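You operate a simulated robot arm through the tools that you are given. There is no shell and no other tool. Be economical: measure what you need, move in short steps, check, and stop when the job is done.

Carry out the task below with a simulated robot arm. There is one attempt and no reset: what you move stays moved.

TASK
Put the blue cloth on the rewind bench top away on the rewind bench upper shelf.
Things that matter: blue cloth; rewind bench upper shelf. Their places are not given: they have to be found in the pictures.

It is judged by the outcome, as a careful person would: the job done as asked, and still so three seconds after it is handed in. It fails if anything else is knocked over, pushed out of place, dropped, spilled or broken.

THE ROBOT
A 7-joint arm with a two-finger parallel gripper, fixed in place. Base frame: the origin is at the foot of the arm, x ahead of it, y to its left, z up. Lengths are in m, angles in degrees, forces in N, time in s.
Its first joint turns from -66.0 to 66.0 degrees. Payload 2.4 kg.
Tool frame: the origin (TCP) lies between the finger pads and is the grasp point; the fingertips stand 0.03 m ahead of it; z points along the fingers, y is the line along which they close. The gripper opens to 0.094 m. The fingers are 0.028 m wide and 0.01 m thick; the gripper's body (0.05 by 0.096 m) begins 0.055 m behind the TCP.
Orientation is that of the tool frame in the base frame, as [roll, pitch, yaw] about the fixed x, y, z axes, in that order (R = Rz(yaw) Ry(pitch) Rx(roll)). With the fingers straight down and closing along the base's y, the tool's x points along the base's -x, its y along +y and its z along -z.

THE INTERFACE
- The arm moves only by the tool move_arm. Its argument "moves" is a list of rows, each a list of 4 numbers: the shift along the tool's x, y, z in m, then the turn about the tool's z in rad. In form: [[x, y, z, spin], ...]. A call has 1 to 8 rows; each row shifts and turns the commanded pose from where the row before left it, along the tool's axes as they then stand. "claw" is the closure, from 0 (fully open) to 1 (shut), set as the call begins (left out, the last holds). A row lasts 0.2 s, in which the tool goes at most 0.05 m and 8.6 degrees; a call with a longer step from one row to the next is refused whole, and so is a gripper value outside its range. A pose out of reach is approached as far as the arm can. The call stops where the force on the tool passes 40 N (or 10 N more than at its start, if that is more) or the arm is blocked; 0.2 s more then pass. The fingers move at their own pace (about 0.153 m/s each) and stop on an object; they squeeze with about 23 N. The grip force told is the motor's: it shows also when the fingers shut on nothing. Time passes only in rows, and 0.2 s behind the last, so rows that do not move let the fingers close. It gives the time, the measured TCP pose, the force on the tool (base axes), the opening and the grip force at its end, in the units of the frame above (readings bear some noise), and new pictures: "show" is both (left out), scene, wrist or none.
- Cameras (640 x 400 px; columns grow to the right, rows downward): "scene" is fixed at [0.0229, 0.46, 1.4532]; the picture's right is [-0.88, -0.47, 0.00], its down [-0.23, 0.43, -0.87] and it looks along [0.41, -0.77, -0.49] (base axes); focal length 328 px, centre (320, 200). "wrist" rides on the gripper at [-0.037, 0, -0.058] in the tool frame; the picture's right is [0.00, -1.00, 0.00], its down [0.97, 0.00, -0.24] and it looks along [0.24, 0.00, 0.97] (tool axes); focal length 218 px, centre (320, 200).
- probe_pixels(camera, pixels): for up to 12 pixels [column, row] of the newest picture of that camera ("zoom" is the newest enlarged one), the place [x, y, z] in the base frame of the surface seen there, good to about 0.002 m. No time passes.
- close_up(camera, box): a new picture of the part [left, top, right, bottom] of that camera's present view, enlarged. No time passes.
- finish_job(): hands the job in; it is judged then, once.

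Work in short steps. Measure before you move; look again where a grasp or a placing could have gone wrong, and mend it. You have 60 turns and 100 pictures in all, the two below and enlarged ones among them. Open the gripper and draw the arm clear of the work before you hand the job in, unless the task says otherwise; then end with one line.

The tools are called as a command line: name --pt "numbers of a row" for each row, then --argument value for the rest, lists and objects as JSON in quotes. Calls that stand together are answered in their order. move_arm: Moves the arm, as the interface text tells. Its arguments: {"type":"object","properties":{"moves":{"type":"array","items":{"type":"array","items":{"type":"number"}}},"claw":{"type":"number"},"show":{"type":"string","enum":["both","scene","wrist","none"]}},"required":["moves"]} The other tools are called the same way: probe_pixels (camera, pixels) gives the place of the surface under pixels of a picture; close_up (camera, box) takes an enlarged picture of a part of a camera's view; finish_job () hands the job in.

At the start:

```text
time: 0.0
position: [0.3077, -0.2125, 1.3186]
orientation: [180.0, 0.1, -180.0]
force: [-0.2, 0.3, 0.4]
grip_width: 0.0942
gripper_force: 0.0
```

scene: 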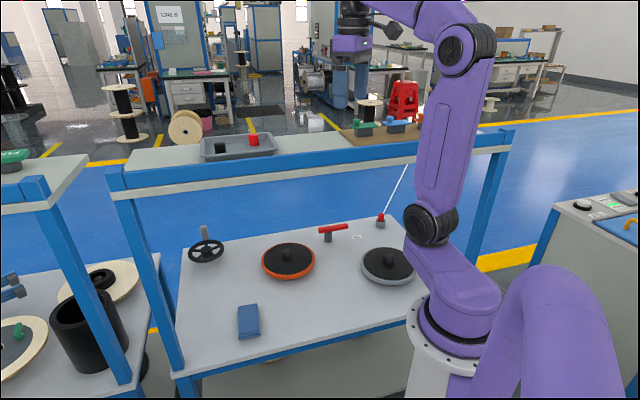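
wrist: 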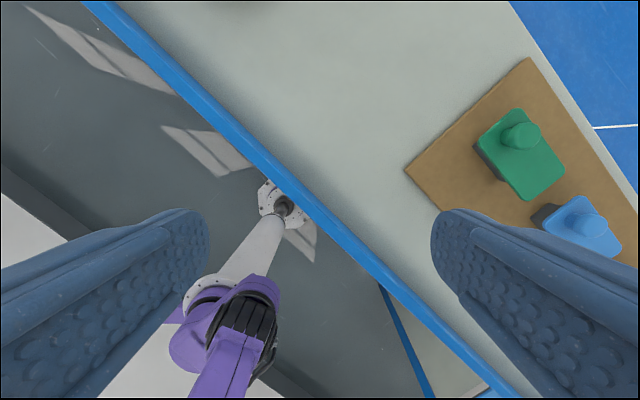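

The blue cloth looks to be at scene (248,321), and the upper shelf runs from (110,180) to (510,135). I'll measure both.

probe_pixels --camera "scene" --pixels '[[240, 308], [257, 305], [258, 332], [240, 337], [248, 320], [130, 170], [300, 160], [130, 150], [330, 140], [200, 135], [240, 150], [205, 290]]'

close_up --camera "scene" --box '[200, 280, 300, 350]'

close_up --camera "scene" --box '[90, 100, 530, 375]'

```text
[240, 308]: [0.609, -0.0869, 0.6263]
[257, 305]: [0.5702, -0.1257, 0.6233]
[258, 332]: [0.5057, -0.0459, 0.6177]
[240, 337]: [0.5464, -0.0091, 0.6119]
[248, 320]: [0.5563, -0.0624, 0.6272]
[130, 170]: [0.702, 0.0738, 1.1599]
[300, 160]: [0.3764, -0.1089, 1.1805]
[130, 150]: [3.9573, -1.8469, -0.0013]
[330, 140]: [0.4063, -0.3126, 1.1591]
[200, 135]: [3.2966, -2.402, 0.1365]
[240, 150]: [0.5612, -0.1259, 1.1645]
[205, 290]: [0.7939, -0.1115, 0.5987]
```

```text
5.71 times, centred on (250, 315) of scene
```

zoom: 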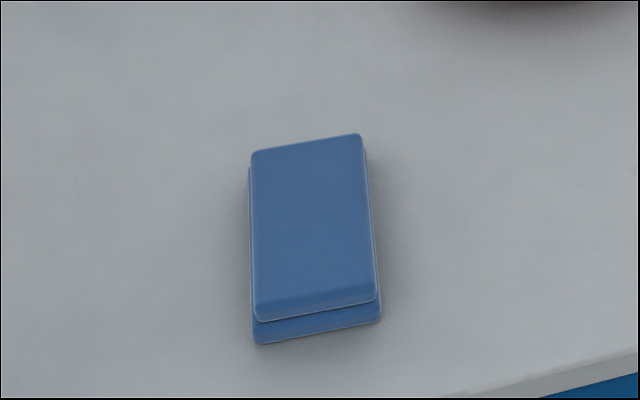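

```text
1.45 times, centred on (310, 238) of scene
```

zoom: 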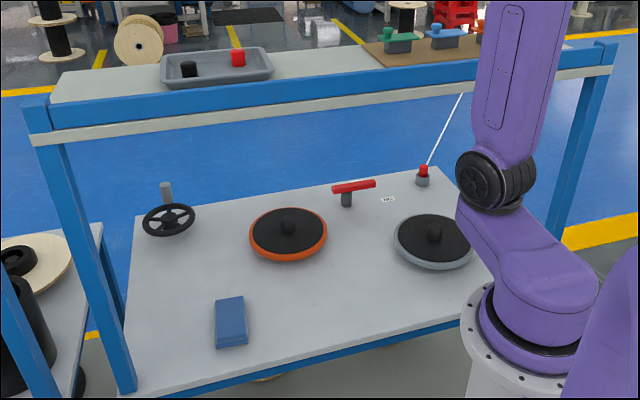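

The bench is rotated and the shelf overhangs it at z≈1.16, with a front rail. I'll map the shelf's free area and the rail in the wrist view, and the arm's layout in the scene view.

probe_pixels --camera "wrist" --pixels '[[120, 8], [140, 20], [250, 20], [300, 100], [400, 100], [400, 200], [408, 168], [528, 60], [510, 10], [240, 2], [360, 230], [380, 255]]'

probe_pixels --camera "scene" --pixels '[[432, 225], [455, 48], [440, 130], [455, 350], [350, 50], [150, 300], [206, 155], [275, 148], [310, 145], [350, 148], [340, 129], [500, 140]]'

close_up --camera "scene" --box '[180, 110, 420, 200]'

```text
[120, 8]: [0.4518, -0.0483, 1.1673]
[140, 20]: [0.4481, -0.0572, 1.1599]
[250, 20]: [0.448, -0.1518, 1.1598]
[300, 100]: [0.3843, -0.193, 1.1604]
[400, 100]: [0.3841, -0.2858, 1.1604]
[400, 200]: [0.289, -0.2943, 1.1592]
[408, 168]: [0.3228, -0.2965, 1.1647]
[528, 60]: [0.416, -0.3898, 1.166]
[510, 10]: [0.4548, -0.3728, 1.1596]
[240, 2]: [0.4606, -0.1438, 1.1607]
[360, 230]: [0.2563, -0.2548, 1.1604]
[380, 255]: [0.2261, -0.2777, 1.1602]
```

```text
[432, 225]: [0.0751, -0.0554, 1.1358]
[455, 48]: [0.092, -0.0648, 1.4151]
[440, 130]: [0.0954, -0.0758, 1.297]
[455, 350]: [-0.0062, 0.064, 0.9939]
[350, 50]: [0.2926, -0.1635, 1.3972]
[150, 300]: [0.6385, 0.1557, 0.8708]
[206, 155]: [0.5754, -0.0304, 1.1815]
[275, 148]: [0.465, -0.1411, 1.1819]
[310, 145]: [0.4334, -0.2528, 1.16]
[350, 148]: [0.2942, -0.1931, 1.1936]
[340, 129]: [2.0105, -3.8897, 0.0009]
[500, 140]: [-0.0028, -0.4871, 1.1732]
```

```text
2.67 times, centred on (300, 155) of scene
```

zoom: 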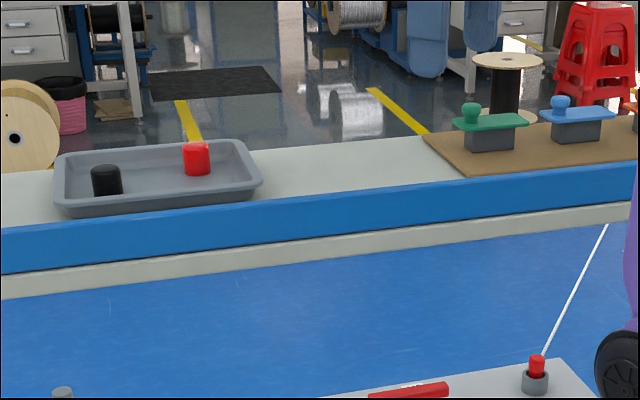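

Rail front is at n≈0.343 (n=(0.707,-0.707)); the bench axis d runs at 45°. The cloth is at n≈0.437, d≈0.349, under the shelf. The shelf is clear at d 0.02–0.22. I'll spin 45° to line up the tool with the bench.

move_arm --pt "0 0 0 0.131" --pt "0 0 0 0.131" --pt "0 0 0 0.131" --pt "0 0 0 0.131" --pt "0 0 0 0.131" --pt "0 0 0 0.1304" --claw 0 --show "wrist"

probe_pixels --camera "scene" --pixels '[[263, 265], [288, 275], [185, 340], [300, 176], [300, 168], [230, 175], [213, 150], [225, 255]]'

```text
time: 1.4
position: [0.3088, -0.2106, 1.3188]
orientation: [-180.0, -0.1, 134.8]
force: [0.2, -0.1, -0.2]
grip_width: 0.0938
gripper_force: 0.0
```

wrist: 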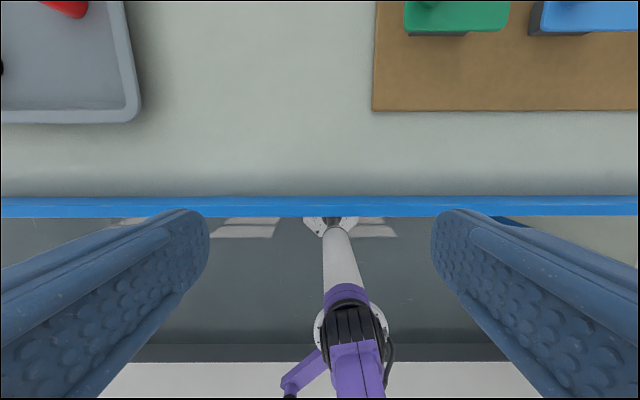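

```text
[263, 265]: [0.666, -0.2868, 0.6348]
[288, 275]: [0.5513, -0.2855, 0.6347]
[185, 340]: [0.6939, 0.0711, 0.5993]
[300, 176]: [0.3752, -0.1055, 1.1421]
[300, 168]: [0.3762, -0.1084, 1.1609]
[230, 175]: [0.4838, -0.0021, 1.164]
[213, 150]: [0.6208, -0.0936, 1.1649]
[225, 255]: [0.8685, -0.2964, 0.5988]
```

The tool is square to the bench: tool x is -n, tool y is +d. I'll measure the free shelf gap here, then swing back and left at this height to stand in front of the rail.

probe_pixels --camera "wrist" --pixels '[[140, 105], [132, 20], [374, 108], [376, 10], [250, 5], [250, 190], [250, 202]]'

move_arm --pt "0.021 0.035 0 0" --pt "0.021 0.035 0 0" --pt "0.021 0.035 0 0" --pt "0.021 0.035 0 0" --pt "0.021 0.035 0 0" --pt "0.021 0.035 0 0" --pt "0.021 0.035 0 0" --pt "0.021 0.035 0 0"

```text
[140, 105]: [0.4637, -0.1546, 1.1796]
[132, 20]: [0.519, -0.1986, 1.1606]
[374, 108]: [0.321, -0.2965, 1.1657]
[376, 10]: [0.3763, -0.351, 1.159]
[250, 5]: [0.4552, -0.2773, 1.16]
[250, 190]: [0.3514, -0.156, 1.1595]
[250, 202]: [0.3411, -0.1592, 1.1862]
```

```text
time: 3.2
position: [0.3878, 0.1047, 1.3206]
orientation: [-180.0, 0.0, 135.0]
force: [-1.0, 1.0, 0.6]
grip_width: 0.0941
gripper_force: 0.1
```

scene: 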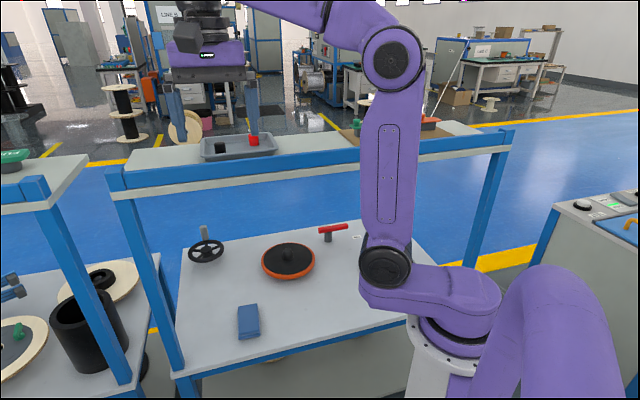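
wrist: 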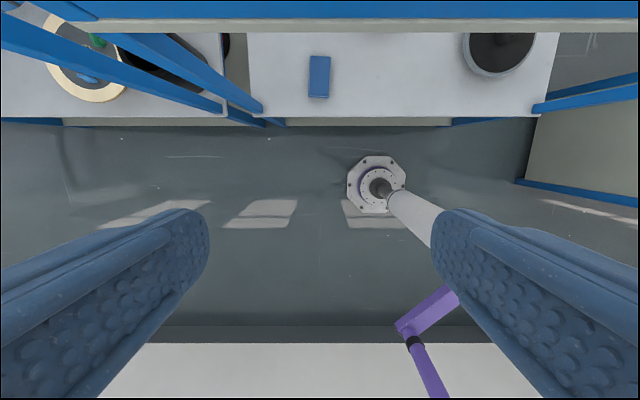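

The tool is in front of the rail (n≈0.20) with the cloth visible past the rail's inner side. I'll descend in steps.

move_arm --pt "0 0 0.04 0" --pt "0 0 0.04 0" --pt "0 0 0.04 0" --pt "0 0 0.04 0" --pt "0 0 0.04 0" --pt "0 0 0.04 0" --pt "0 0 0.04 0" --pt "0 0 0.04 0"

```text
time: 5.0
position: [0.3888, 0.1035, 1.0002]
orientation: [-180.0, 0.0, 135.0]
force: [-0.4, -1.1, -0.4]
grip_width: 0.094
gripper_force: 0.0
```

scene: 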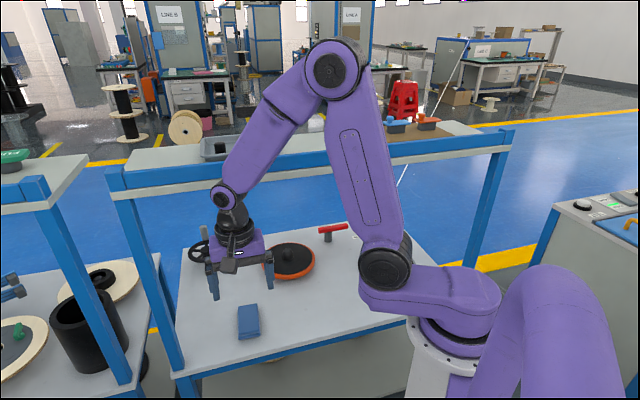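
wrist: 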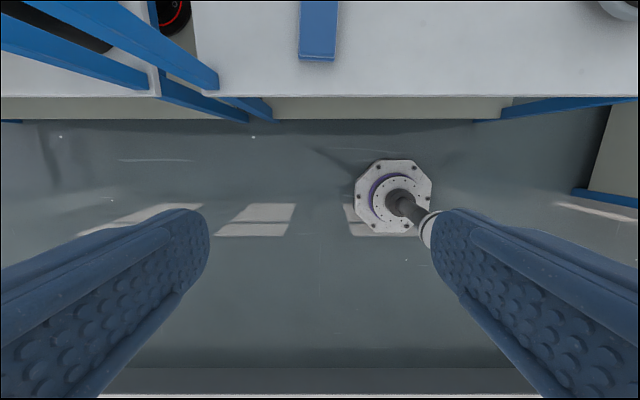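

Descent is clean. I'll continue to z≈0.74.

move_arm --pt "0 0 0.04 0" --pt "0 0 0.04 0" --pt "0 0 0.04 0" --pt "0 0 0.04 0" --pt "0 0 0.04 0" --pt "0 0 0.03 0" --pt "0 0 0.03 0"

```text
time: 6.6
position: [0.3871, 0.1055, 0.7403]
orientation: [180.0, 0.0, 135.1]
force: [0.7, 0.5, -0.7]
grip_width: 0.0941
gripper_force: 0.1
```

scene: 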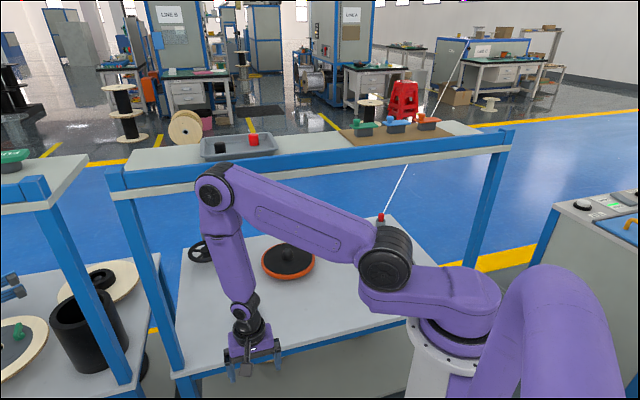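
wrist: 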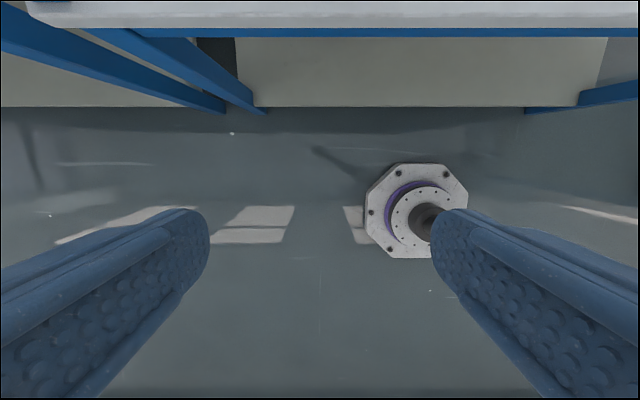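

The elbow is now at (215,190), near the shelf rail in the picture. I'll measure the elbow and wrist before going under the shelf.

probe_pixels --camera "scene" --pixels '[[213, 193], [228, 168], [300, 215], [240, 312], [248, 345], [237, 260], [385, 268], [205, 165]]'

```text
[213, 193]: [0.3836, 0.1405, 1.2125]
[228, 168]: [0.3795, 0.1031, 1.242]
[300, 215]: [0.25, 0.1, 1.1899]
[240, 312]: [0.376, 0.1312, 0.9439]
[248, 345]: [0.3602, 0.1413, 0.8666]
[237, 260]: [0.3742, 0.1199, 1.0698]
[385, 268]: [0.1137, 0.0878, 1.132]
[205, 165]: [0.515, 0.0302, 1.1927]
```

The elbow stays clear of the rail if I go under low, so I'll drop to z≈0.68 and then move in toward the cloth partway.

move_arm --pt "0 0 0.03 0" --pt "0 0 0.03 0" --pt "-0.03 0 0 0" --pt "-0.03 0 0 0" --pt "-0.03 0 0 0" --pt "-0.03 0 0 0"

```text
time: 8.0
position: [0.4741, 0.0198, 0.6806]
orientation: [-179.9, 0.0, 135.0]
force: [0.9, -0.2, -0.1]
grip_width: 0.0939
gripper_force: 0.1
```

scene: 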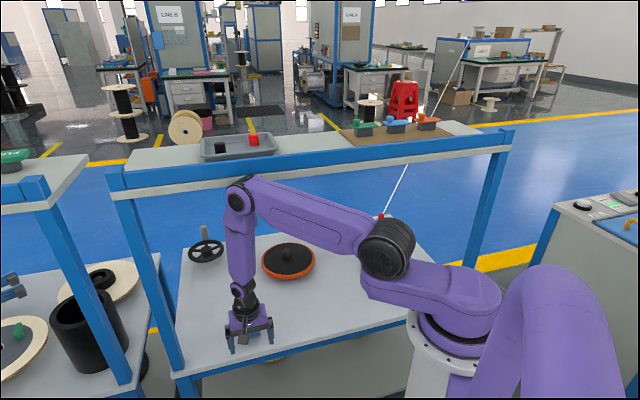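
wrist: 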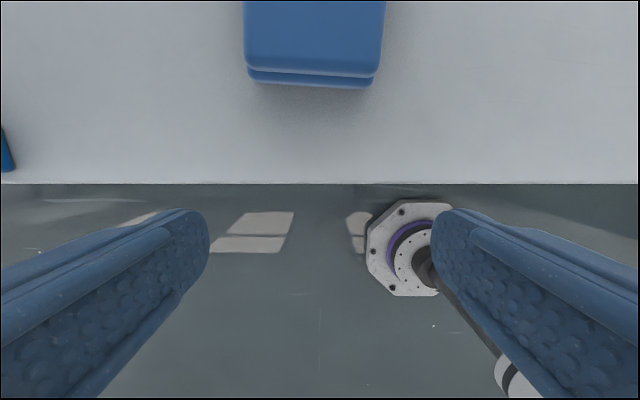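

The cloth is centred ahead (wrist columns 245–385). I'll check the elbow's position against the rail and the cloth's sides.

probe_pixels --camera "scene" --pixels '[[238, 200], [248, 180], [258, 178], [243, 290], [232, 190]]'

probe_pixels --camera "wrist" --pixels '[[252, 40], [378, 40], [315, 30], [315, 84], [260, 80], [370, 84]]'

```text
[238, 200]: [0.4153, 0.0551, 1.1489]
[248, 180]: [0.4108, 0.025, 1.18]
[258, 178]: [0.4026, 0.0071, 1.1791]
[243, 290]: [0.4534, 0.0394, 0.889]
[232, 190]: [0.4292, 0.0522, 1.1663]
```

```text
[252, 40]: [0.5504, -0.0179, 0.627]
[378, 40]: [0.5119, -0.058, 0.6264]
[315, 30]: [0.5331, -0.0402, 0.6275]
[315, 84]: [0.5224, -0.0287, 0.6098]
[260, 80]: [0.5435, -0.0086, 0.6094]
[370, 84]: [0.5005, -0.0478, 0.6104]
```

Cloth centre d≈0.349 matches the tool. I'll lower to TCP z≈0.642 (tips ≈0.612, bench 0.599), which lowers the elbow too, then slide in straddling the cloth, halfway first.

move_arm --pt "0 0 0.02 0" --pt "0 0 0.0185 0" --pt "-0.02 0 0 0" --pt "-0.02 0 0 0" --pt "-0.015 0 0 0"

probe_pixels --camera "scene" --pixels '[[248, 190], [255, 190], [262, 188], [270, 192], [240, 205]]'

```text
time: 9.2
position: [0.5101, -0.0197, 0.6425]
orientation: [-180.0, -0.1, 135.0]
force: [0.0, -0.9, 0.1]
grip_width: 0.0938
gripper_force: 0.0
```

scene: 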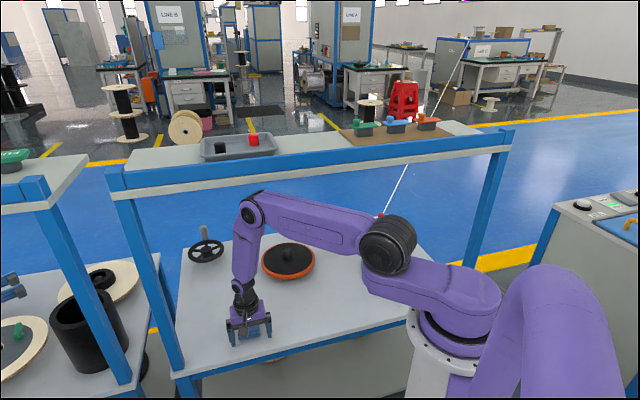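
wrist: 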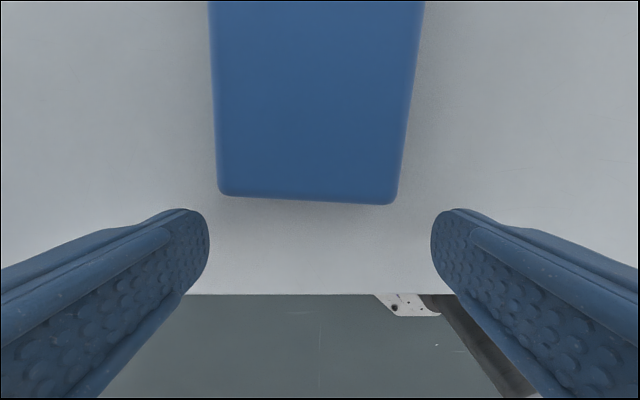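

```text
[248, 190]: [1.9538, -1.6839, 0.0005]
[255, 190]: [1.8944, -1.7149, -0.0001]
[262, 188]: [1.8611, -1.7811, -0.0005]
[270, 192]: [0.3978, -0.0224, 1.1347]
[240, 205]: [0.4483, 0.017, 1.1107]
```

The elbow is now below the rail and the fingers line up with the cloth's sides. I'll slide 0.055 further, settle down slightly and close.

move_arm --pt "-0.02 0 0 0" --pt "-0.02 0 0 0" --pt "-0.017 0 0 0" --pt "0 0 0.006 0" --show "both"

```text
time: 10.2
position: [0.5524, -0.0586, 0.6359]
orientation: [179.9, 0.0, 135.0]
force: [0.0, 0.3, 0.5]
grip_width: 0.094
gripper_force: 0.1
```

scene: 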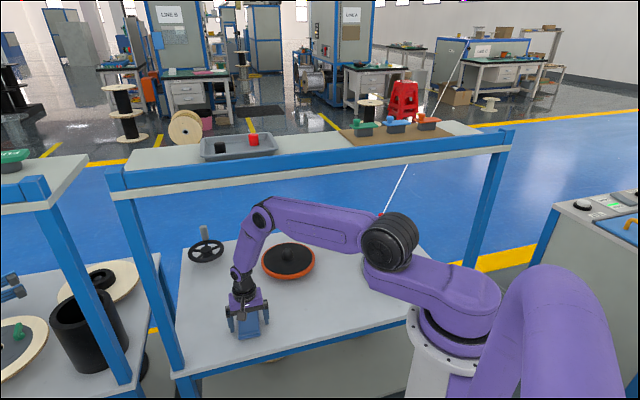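
wrist: 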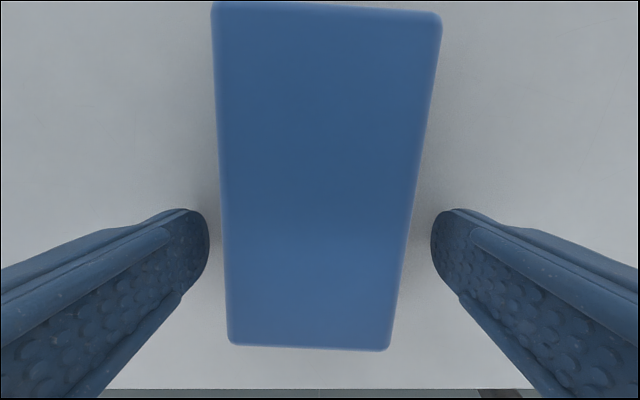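

The cloth is well straddled but rotated about 3° clockwise in the view. I'll spin to match and close.

move_arm --pt "0 0 0 0.05" --pt "0 0 0 0" --show "none"

move_arm --pt "0 0 0 0" --pt "0 0 0 0" --pt "0 0 0 0" --claw 1 --show "wrist"

```text
time: 10.8
position: [0.5519, -0.0593, 0.6351]
orientation: [180.0, 0.0, 132.1]
force: [-0.3, 0.0, 0.3]
grip_width: 0.094
gripper_force: 0.0
```

```text
time: 11.6
position: [0.5506, -0.0588, 0.6354]
orientation: [180.0, -0.1, 132.1]
force: [0.6, 0.0, 2.2]
grip_width: 0.067
gripper_force: 23.2
```

wrist: 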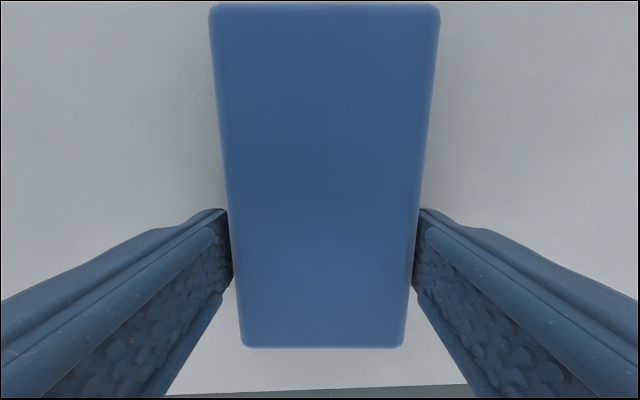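

The grip holds at 0.067 m and 23 N. I'll lift 0.015, spin back and retreat along the same low path.

move_arm --pt "0 0 -0.015 0" --pt "0 0 0 -0.05" --pt "0.02 0 0 0" --pt "0.03 0 0 0" --pt "0.03 0 0 0" --pt "0.03 0 0 0"

```text
time: 13.0
position: [0.4715, 0.0192, 0.6491]
orientation: [-180.0, 0.0, 135.1]
force: [-1.1, 0.4, -0.8]
grip_width: 0.0671
gripper_force: 23.2
```

scene: 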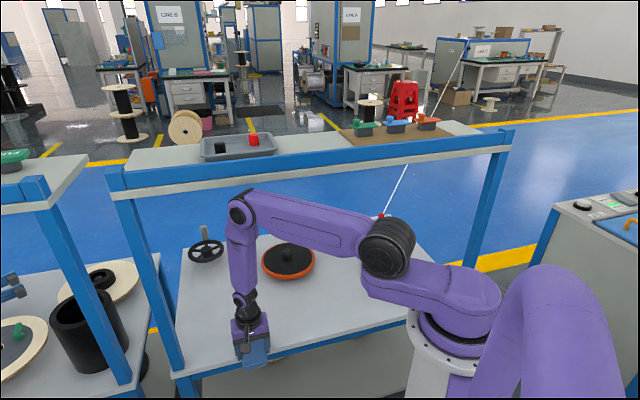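
wrist: 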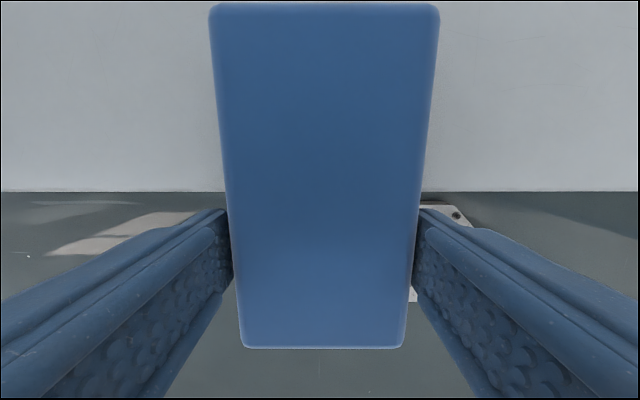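

The cloth is held. I'll go back to n≈0.19 and start up.

move_arm --pt "0.033 0 0 0" --pt "0.033 0 0 0" --pt "0.033 0 0 0" --pt "0.03 0 0 0" --pt "0 0 -0.04 0" --pt "0 0 -0.04 0" --pt "0 0 -0.04 0" --pt "0 0 -0.04 0" --show "scene"

move_arm --pt "0 0 -0.04 0" --pt "0 0 -0.04 0" --pt "0 0 -0.04 0" --pt "0 0 -0.04 0" --pt "0 0 -0.04 0" --pt "0 0 -0.04 0" --pt "0 0 -0.04 0" --pt "0 0 -0.04 0" --show "scene"

```text
time: 14.8
position: [0.3807, 0.1118, 0.8108]
orientation: [-180.0, 0.0, 135.1]
force: [0.2, -0.7, -1.0]
grip_width: 0.0667
gripper_force: 22.6
```

scene: 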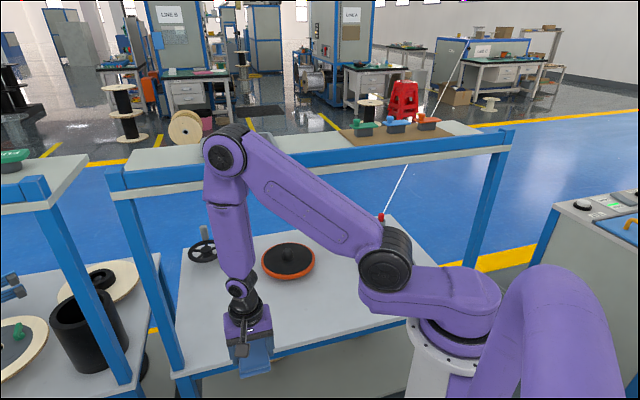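

```text
time: 16.6
position: [0.3826, 0.1102, 1.1301]
orientation: [-180.0, 0.1, 135.0]
force: [-0.3, 0.3, 0.5]
grip_width: 0.067
gripper_force: 23.2
```

scene: 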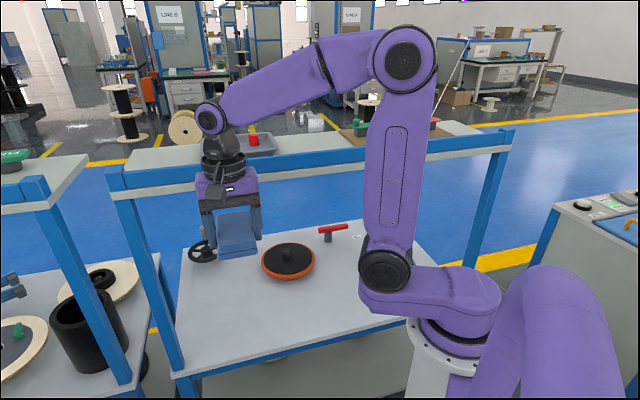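

Next I'll rise to z≈1.31, move along d to the gap, then in over the shelf.

move_arm --pt "0 0 -0.045 0" --pt "0 0 -0.045 0" --pt "0 0 -0.045 0" --pt "0 0 -0.045 0" --pt "0 -0.045 0 0" --pt "0 -0.045 0 0" --pt "0 -0.045 0 0" --pt "0 -0.045 0 0" --show "none"

move_arm --pt "-0.02 -0.04 0 0" --pt "-0.04 -0.01 0 0" --pt "-0.045 0 0 0" --pt "-0.045 0 0 0" --pt "-0.045 0 0 0" --pt "-0.045 0 0 0" --pt "-0.025 0 0 0"

```text
time: 18.4
position: [0.2552, -0.0173, 1.3101]
orientation: [180.0, 0.1, 135.0]
force: [0.9, -0.1, -0.2]
grip_width: 0.0671
gripper_force: 22.9
```

```text
time: 20.0
position: [0.4068, -0.2393, 1.3101]
orientation: [-180.0, -0.1, 135.0]
force: [0.4, -0.6, -1.0]
grip_width: 0.067
gripper_force: 23.3
```

scene: 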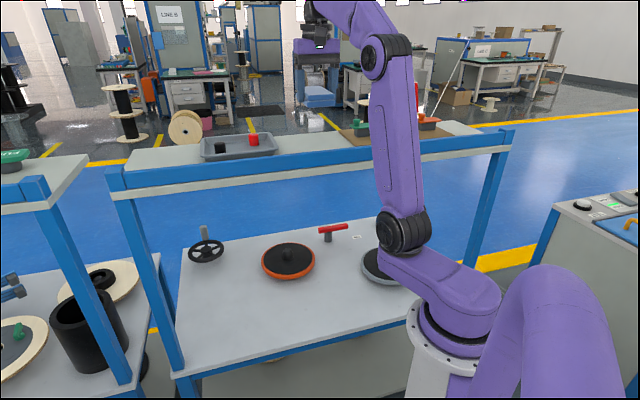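
wrist: 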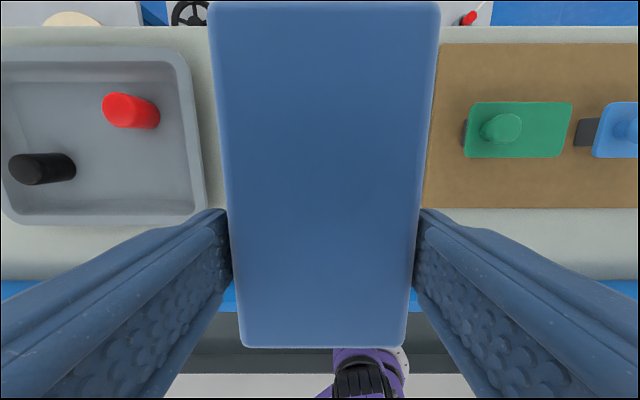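

The tool is centred between the tray and the board. I'll check the shelf's back edge before lowering.

probe_pixels --camera "wrist" --pixels '[[205, 35], [445, 36], [206, 150], [425, 190], [203, 215]]'

move_arm --pt "0 0 0.03 0" --pt "0 0 0.03 0" --pt "0 0 0.03 0"

```text
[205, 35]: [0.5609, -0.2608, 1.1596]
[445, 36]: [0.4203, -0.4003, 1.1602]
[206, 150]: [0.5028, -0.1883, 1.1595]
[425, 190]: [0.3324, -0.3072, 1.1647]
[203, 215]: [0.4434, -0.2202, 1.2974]
```

```text
time: 20.8
position: [0.4066, -0.2384, 1.2194]
orientation: [-180.0, 0.0, 135.0]
force: [0.7, 0.1, -0.7]
grip_width: 0.0669
gripper_force: 23.4
```

scene: 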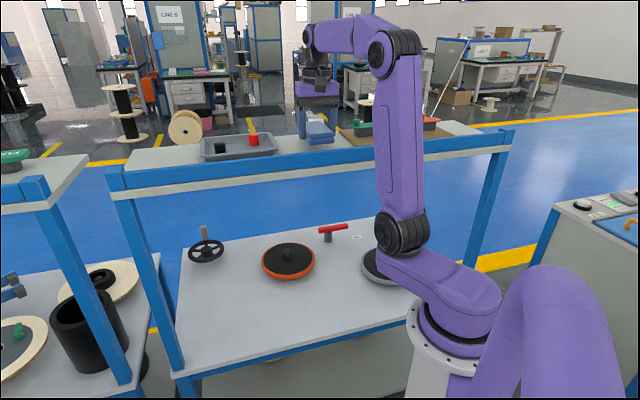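
wrist: 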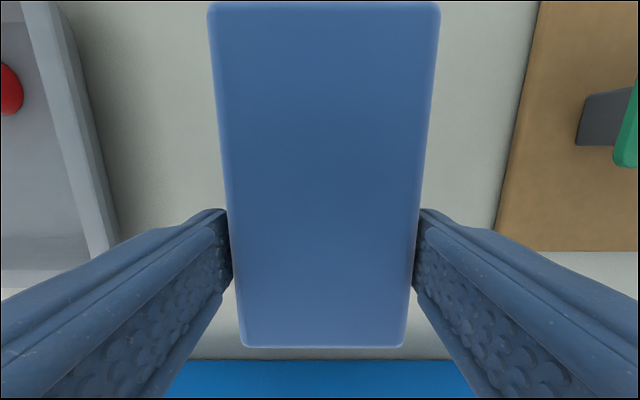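

At the grasp, the cloth's bottom was 0.0365 below the TCP, so it touches down at TCP z≈1.1965. I'll lower the last 0.0225 gently.

move_arm --pt "0 0 0.01 0" --pt "0 0 0.008 0" --pt "0 0 0.0045 0" --pt "0 0 0 0" --show "scene"

```text
time: 21.8
position: [0.4054, -0.2397, 1.1965]
orientation: [180.0, -0.1, 134.9]
force: [-0.5, 0.2, 0.9]
grip_width: 0.067
gripper_force: 23.8
```

scene: 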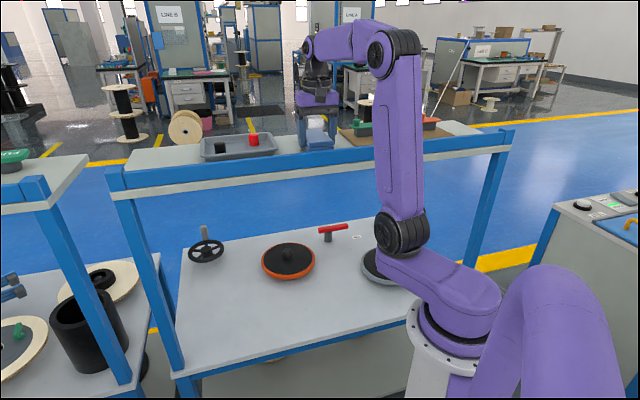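

It's essentially at the surface. I'll lower 1.5 mm more and check for contact force before releasing.

move_arm --pt "0 0 0.0015 0" --pt "0 0 0 0" --show "none"

close_up --camera "scene" --box '[260, 80, 390, 165]'

```text
time: 22.4
position: [0.4064, -0.2388, 1.1974]
orientation: [180.0, 0.0, 135.1]
force: [0.5, -0.5, -0.6]
grip_width: 0.0671
gripper_force: 23.4
```

```text
4.71 times, centred on (325, 122) of scene
```

zoom: 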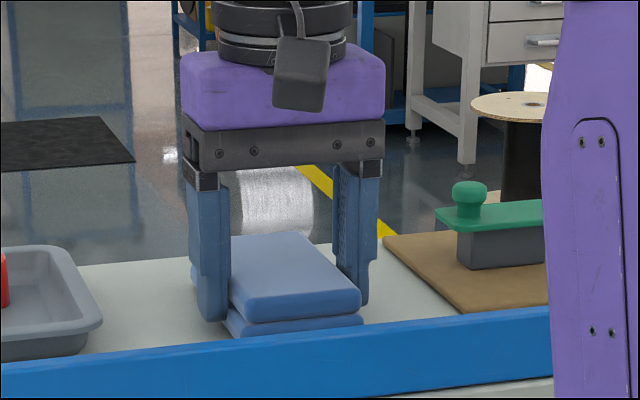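

It's at the shelf surface within a millimetre or two, so I'll open, then rise straight up.

move_arm --pt "0 0 0.001 0" --pt "0 0 0 0" --pt "0 0 0 0" --show "none"

move_arm --pt "0 0 0 0" --pt "0 0 0 0" --pt "0 0 0 0" --claw 0 --show "wrist"

move_arm --pt "0 0 -0.02 0" --pt "0 0 -0.03 0" --pt "0 0 -0.04 0" --pt "0 0 -0.04 0" --pt "0.04 0 0 0" --pt "0.04 0 0 0" --pt "0.04 0 0 0" --pt "0.04 0 0 0"

```text
time: 23.2
position: [0.4075, -0.2392, 1.1952]
orientation: [179.9, 0.0, 135.0]
force: [-0.4, -0.4, 0.5]
grip_width: 0.0671
gripper_force: 22.9
```

```text
time: 24.0
position: [0.4065, -0.2386, 1.1953]
orientation: [180.0, 0.0, 135.0]
force: [0.4, 0.4, -1.1]
grip_width: 0.0942
gripper_force: 0.0
```

wrist: 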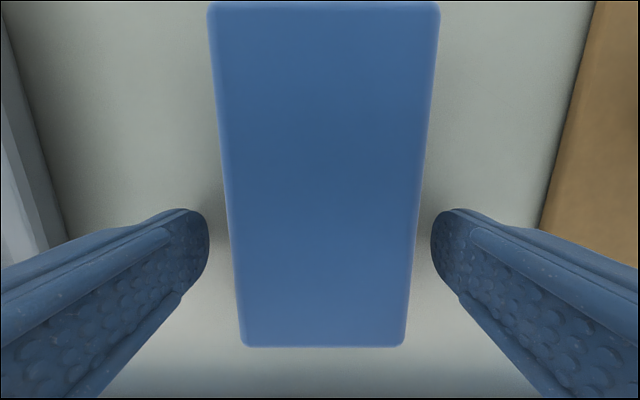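

```text
time: 25.8
position: [0.2911, -0.128, 1.3287]
orientation: [179.9, 0.0, 134.9]
force: [0.4, -0.4, 0.7]
grip_width: 0.0939
gripper_force: 0.2
```

scene: 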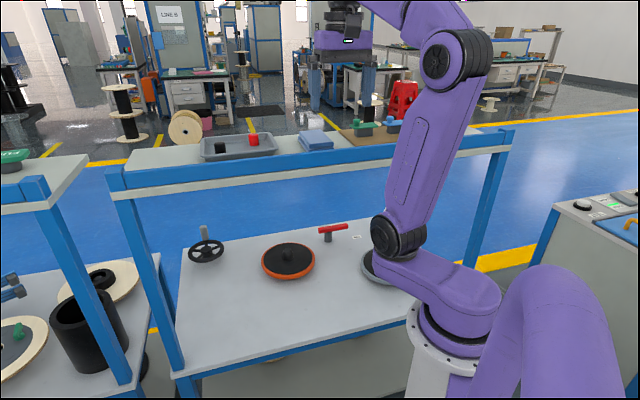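
wrist: 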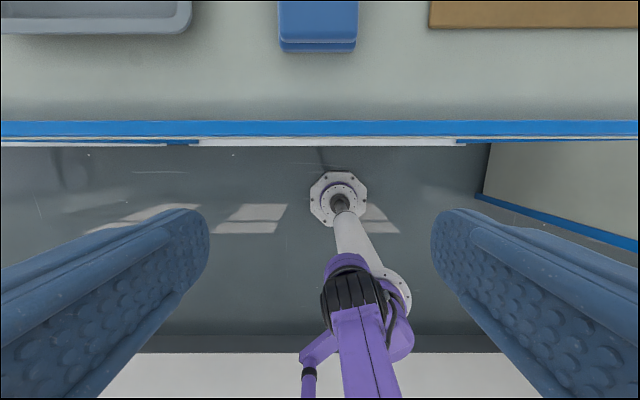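

The cloth lies flat on the upper shelf between the tray and the board, nothing else has moved, and the arm is clear. I'll hand the job in.

finish_job

```text
The job is handed in.
```

The blue cloth is now on the rewind bench upper shelf, lying flat in the gap between the tray and the brown board. Nothing else was disturbed, and the gripper is open with the arm drawn clear.
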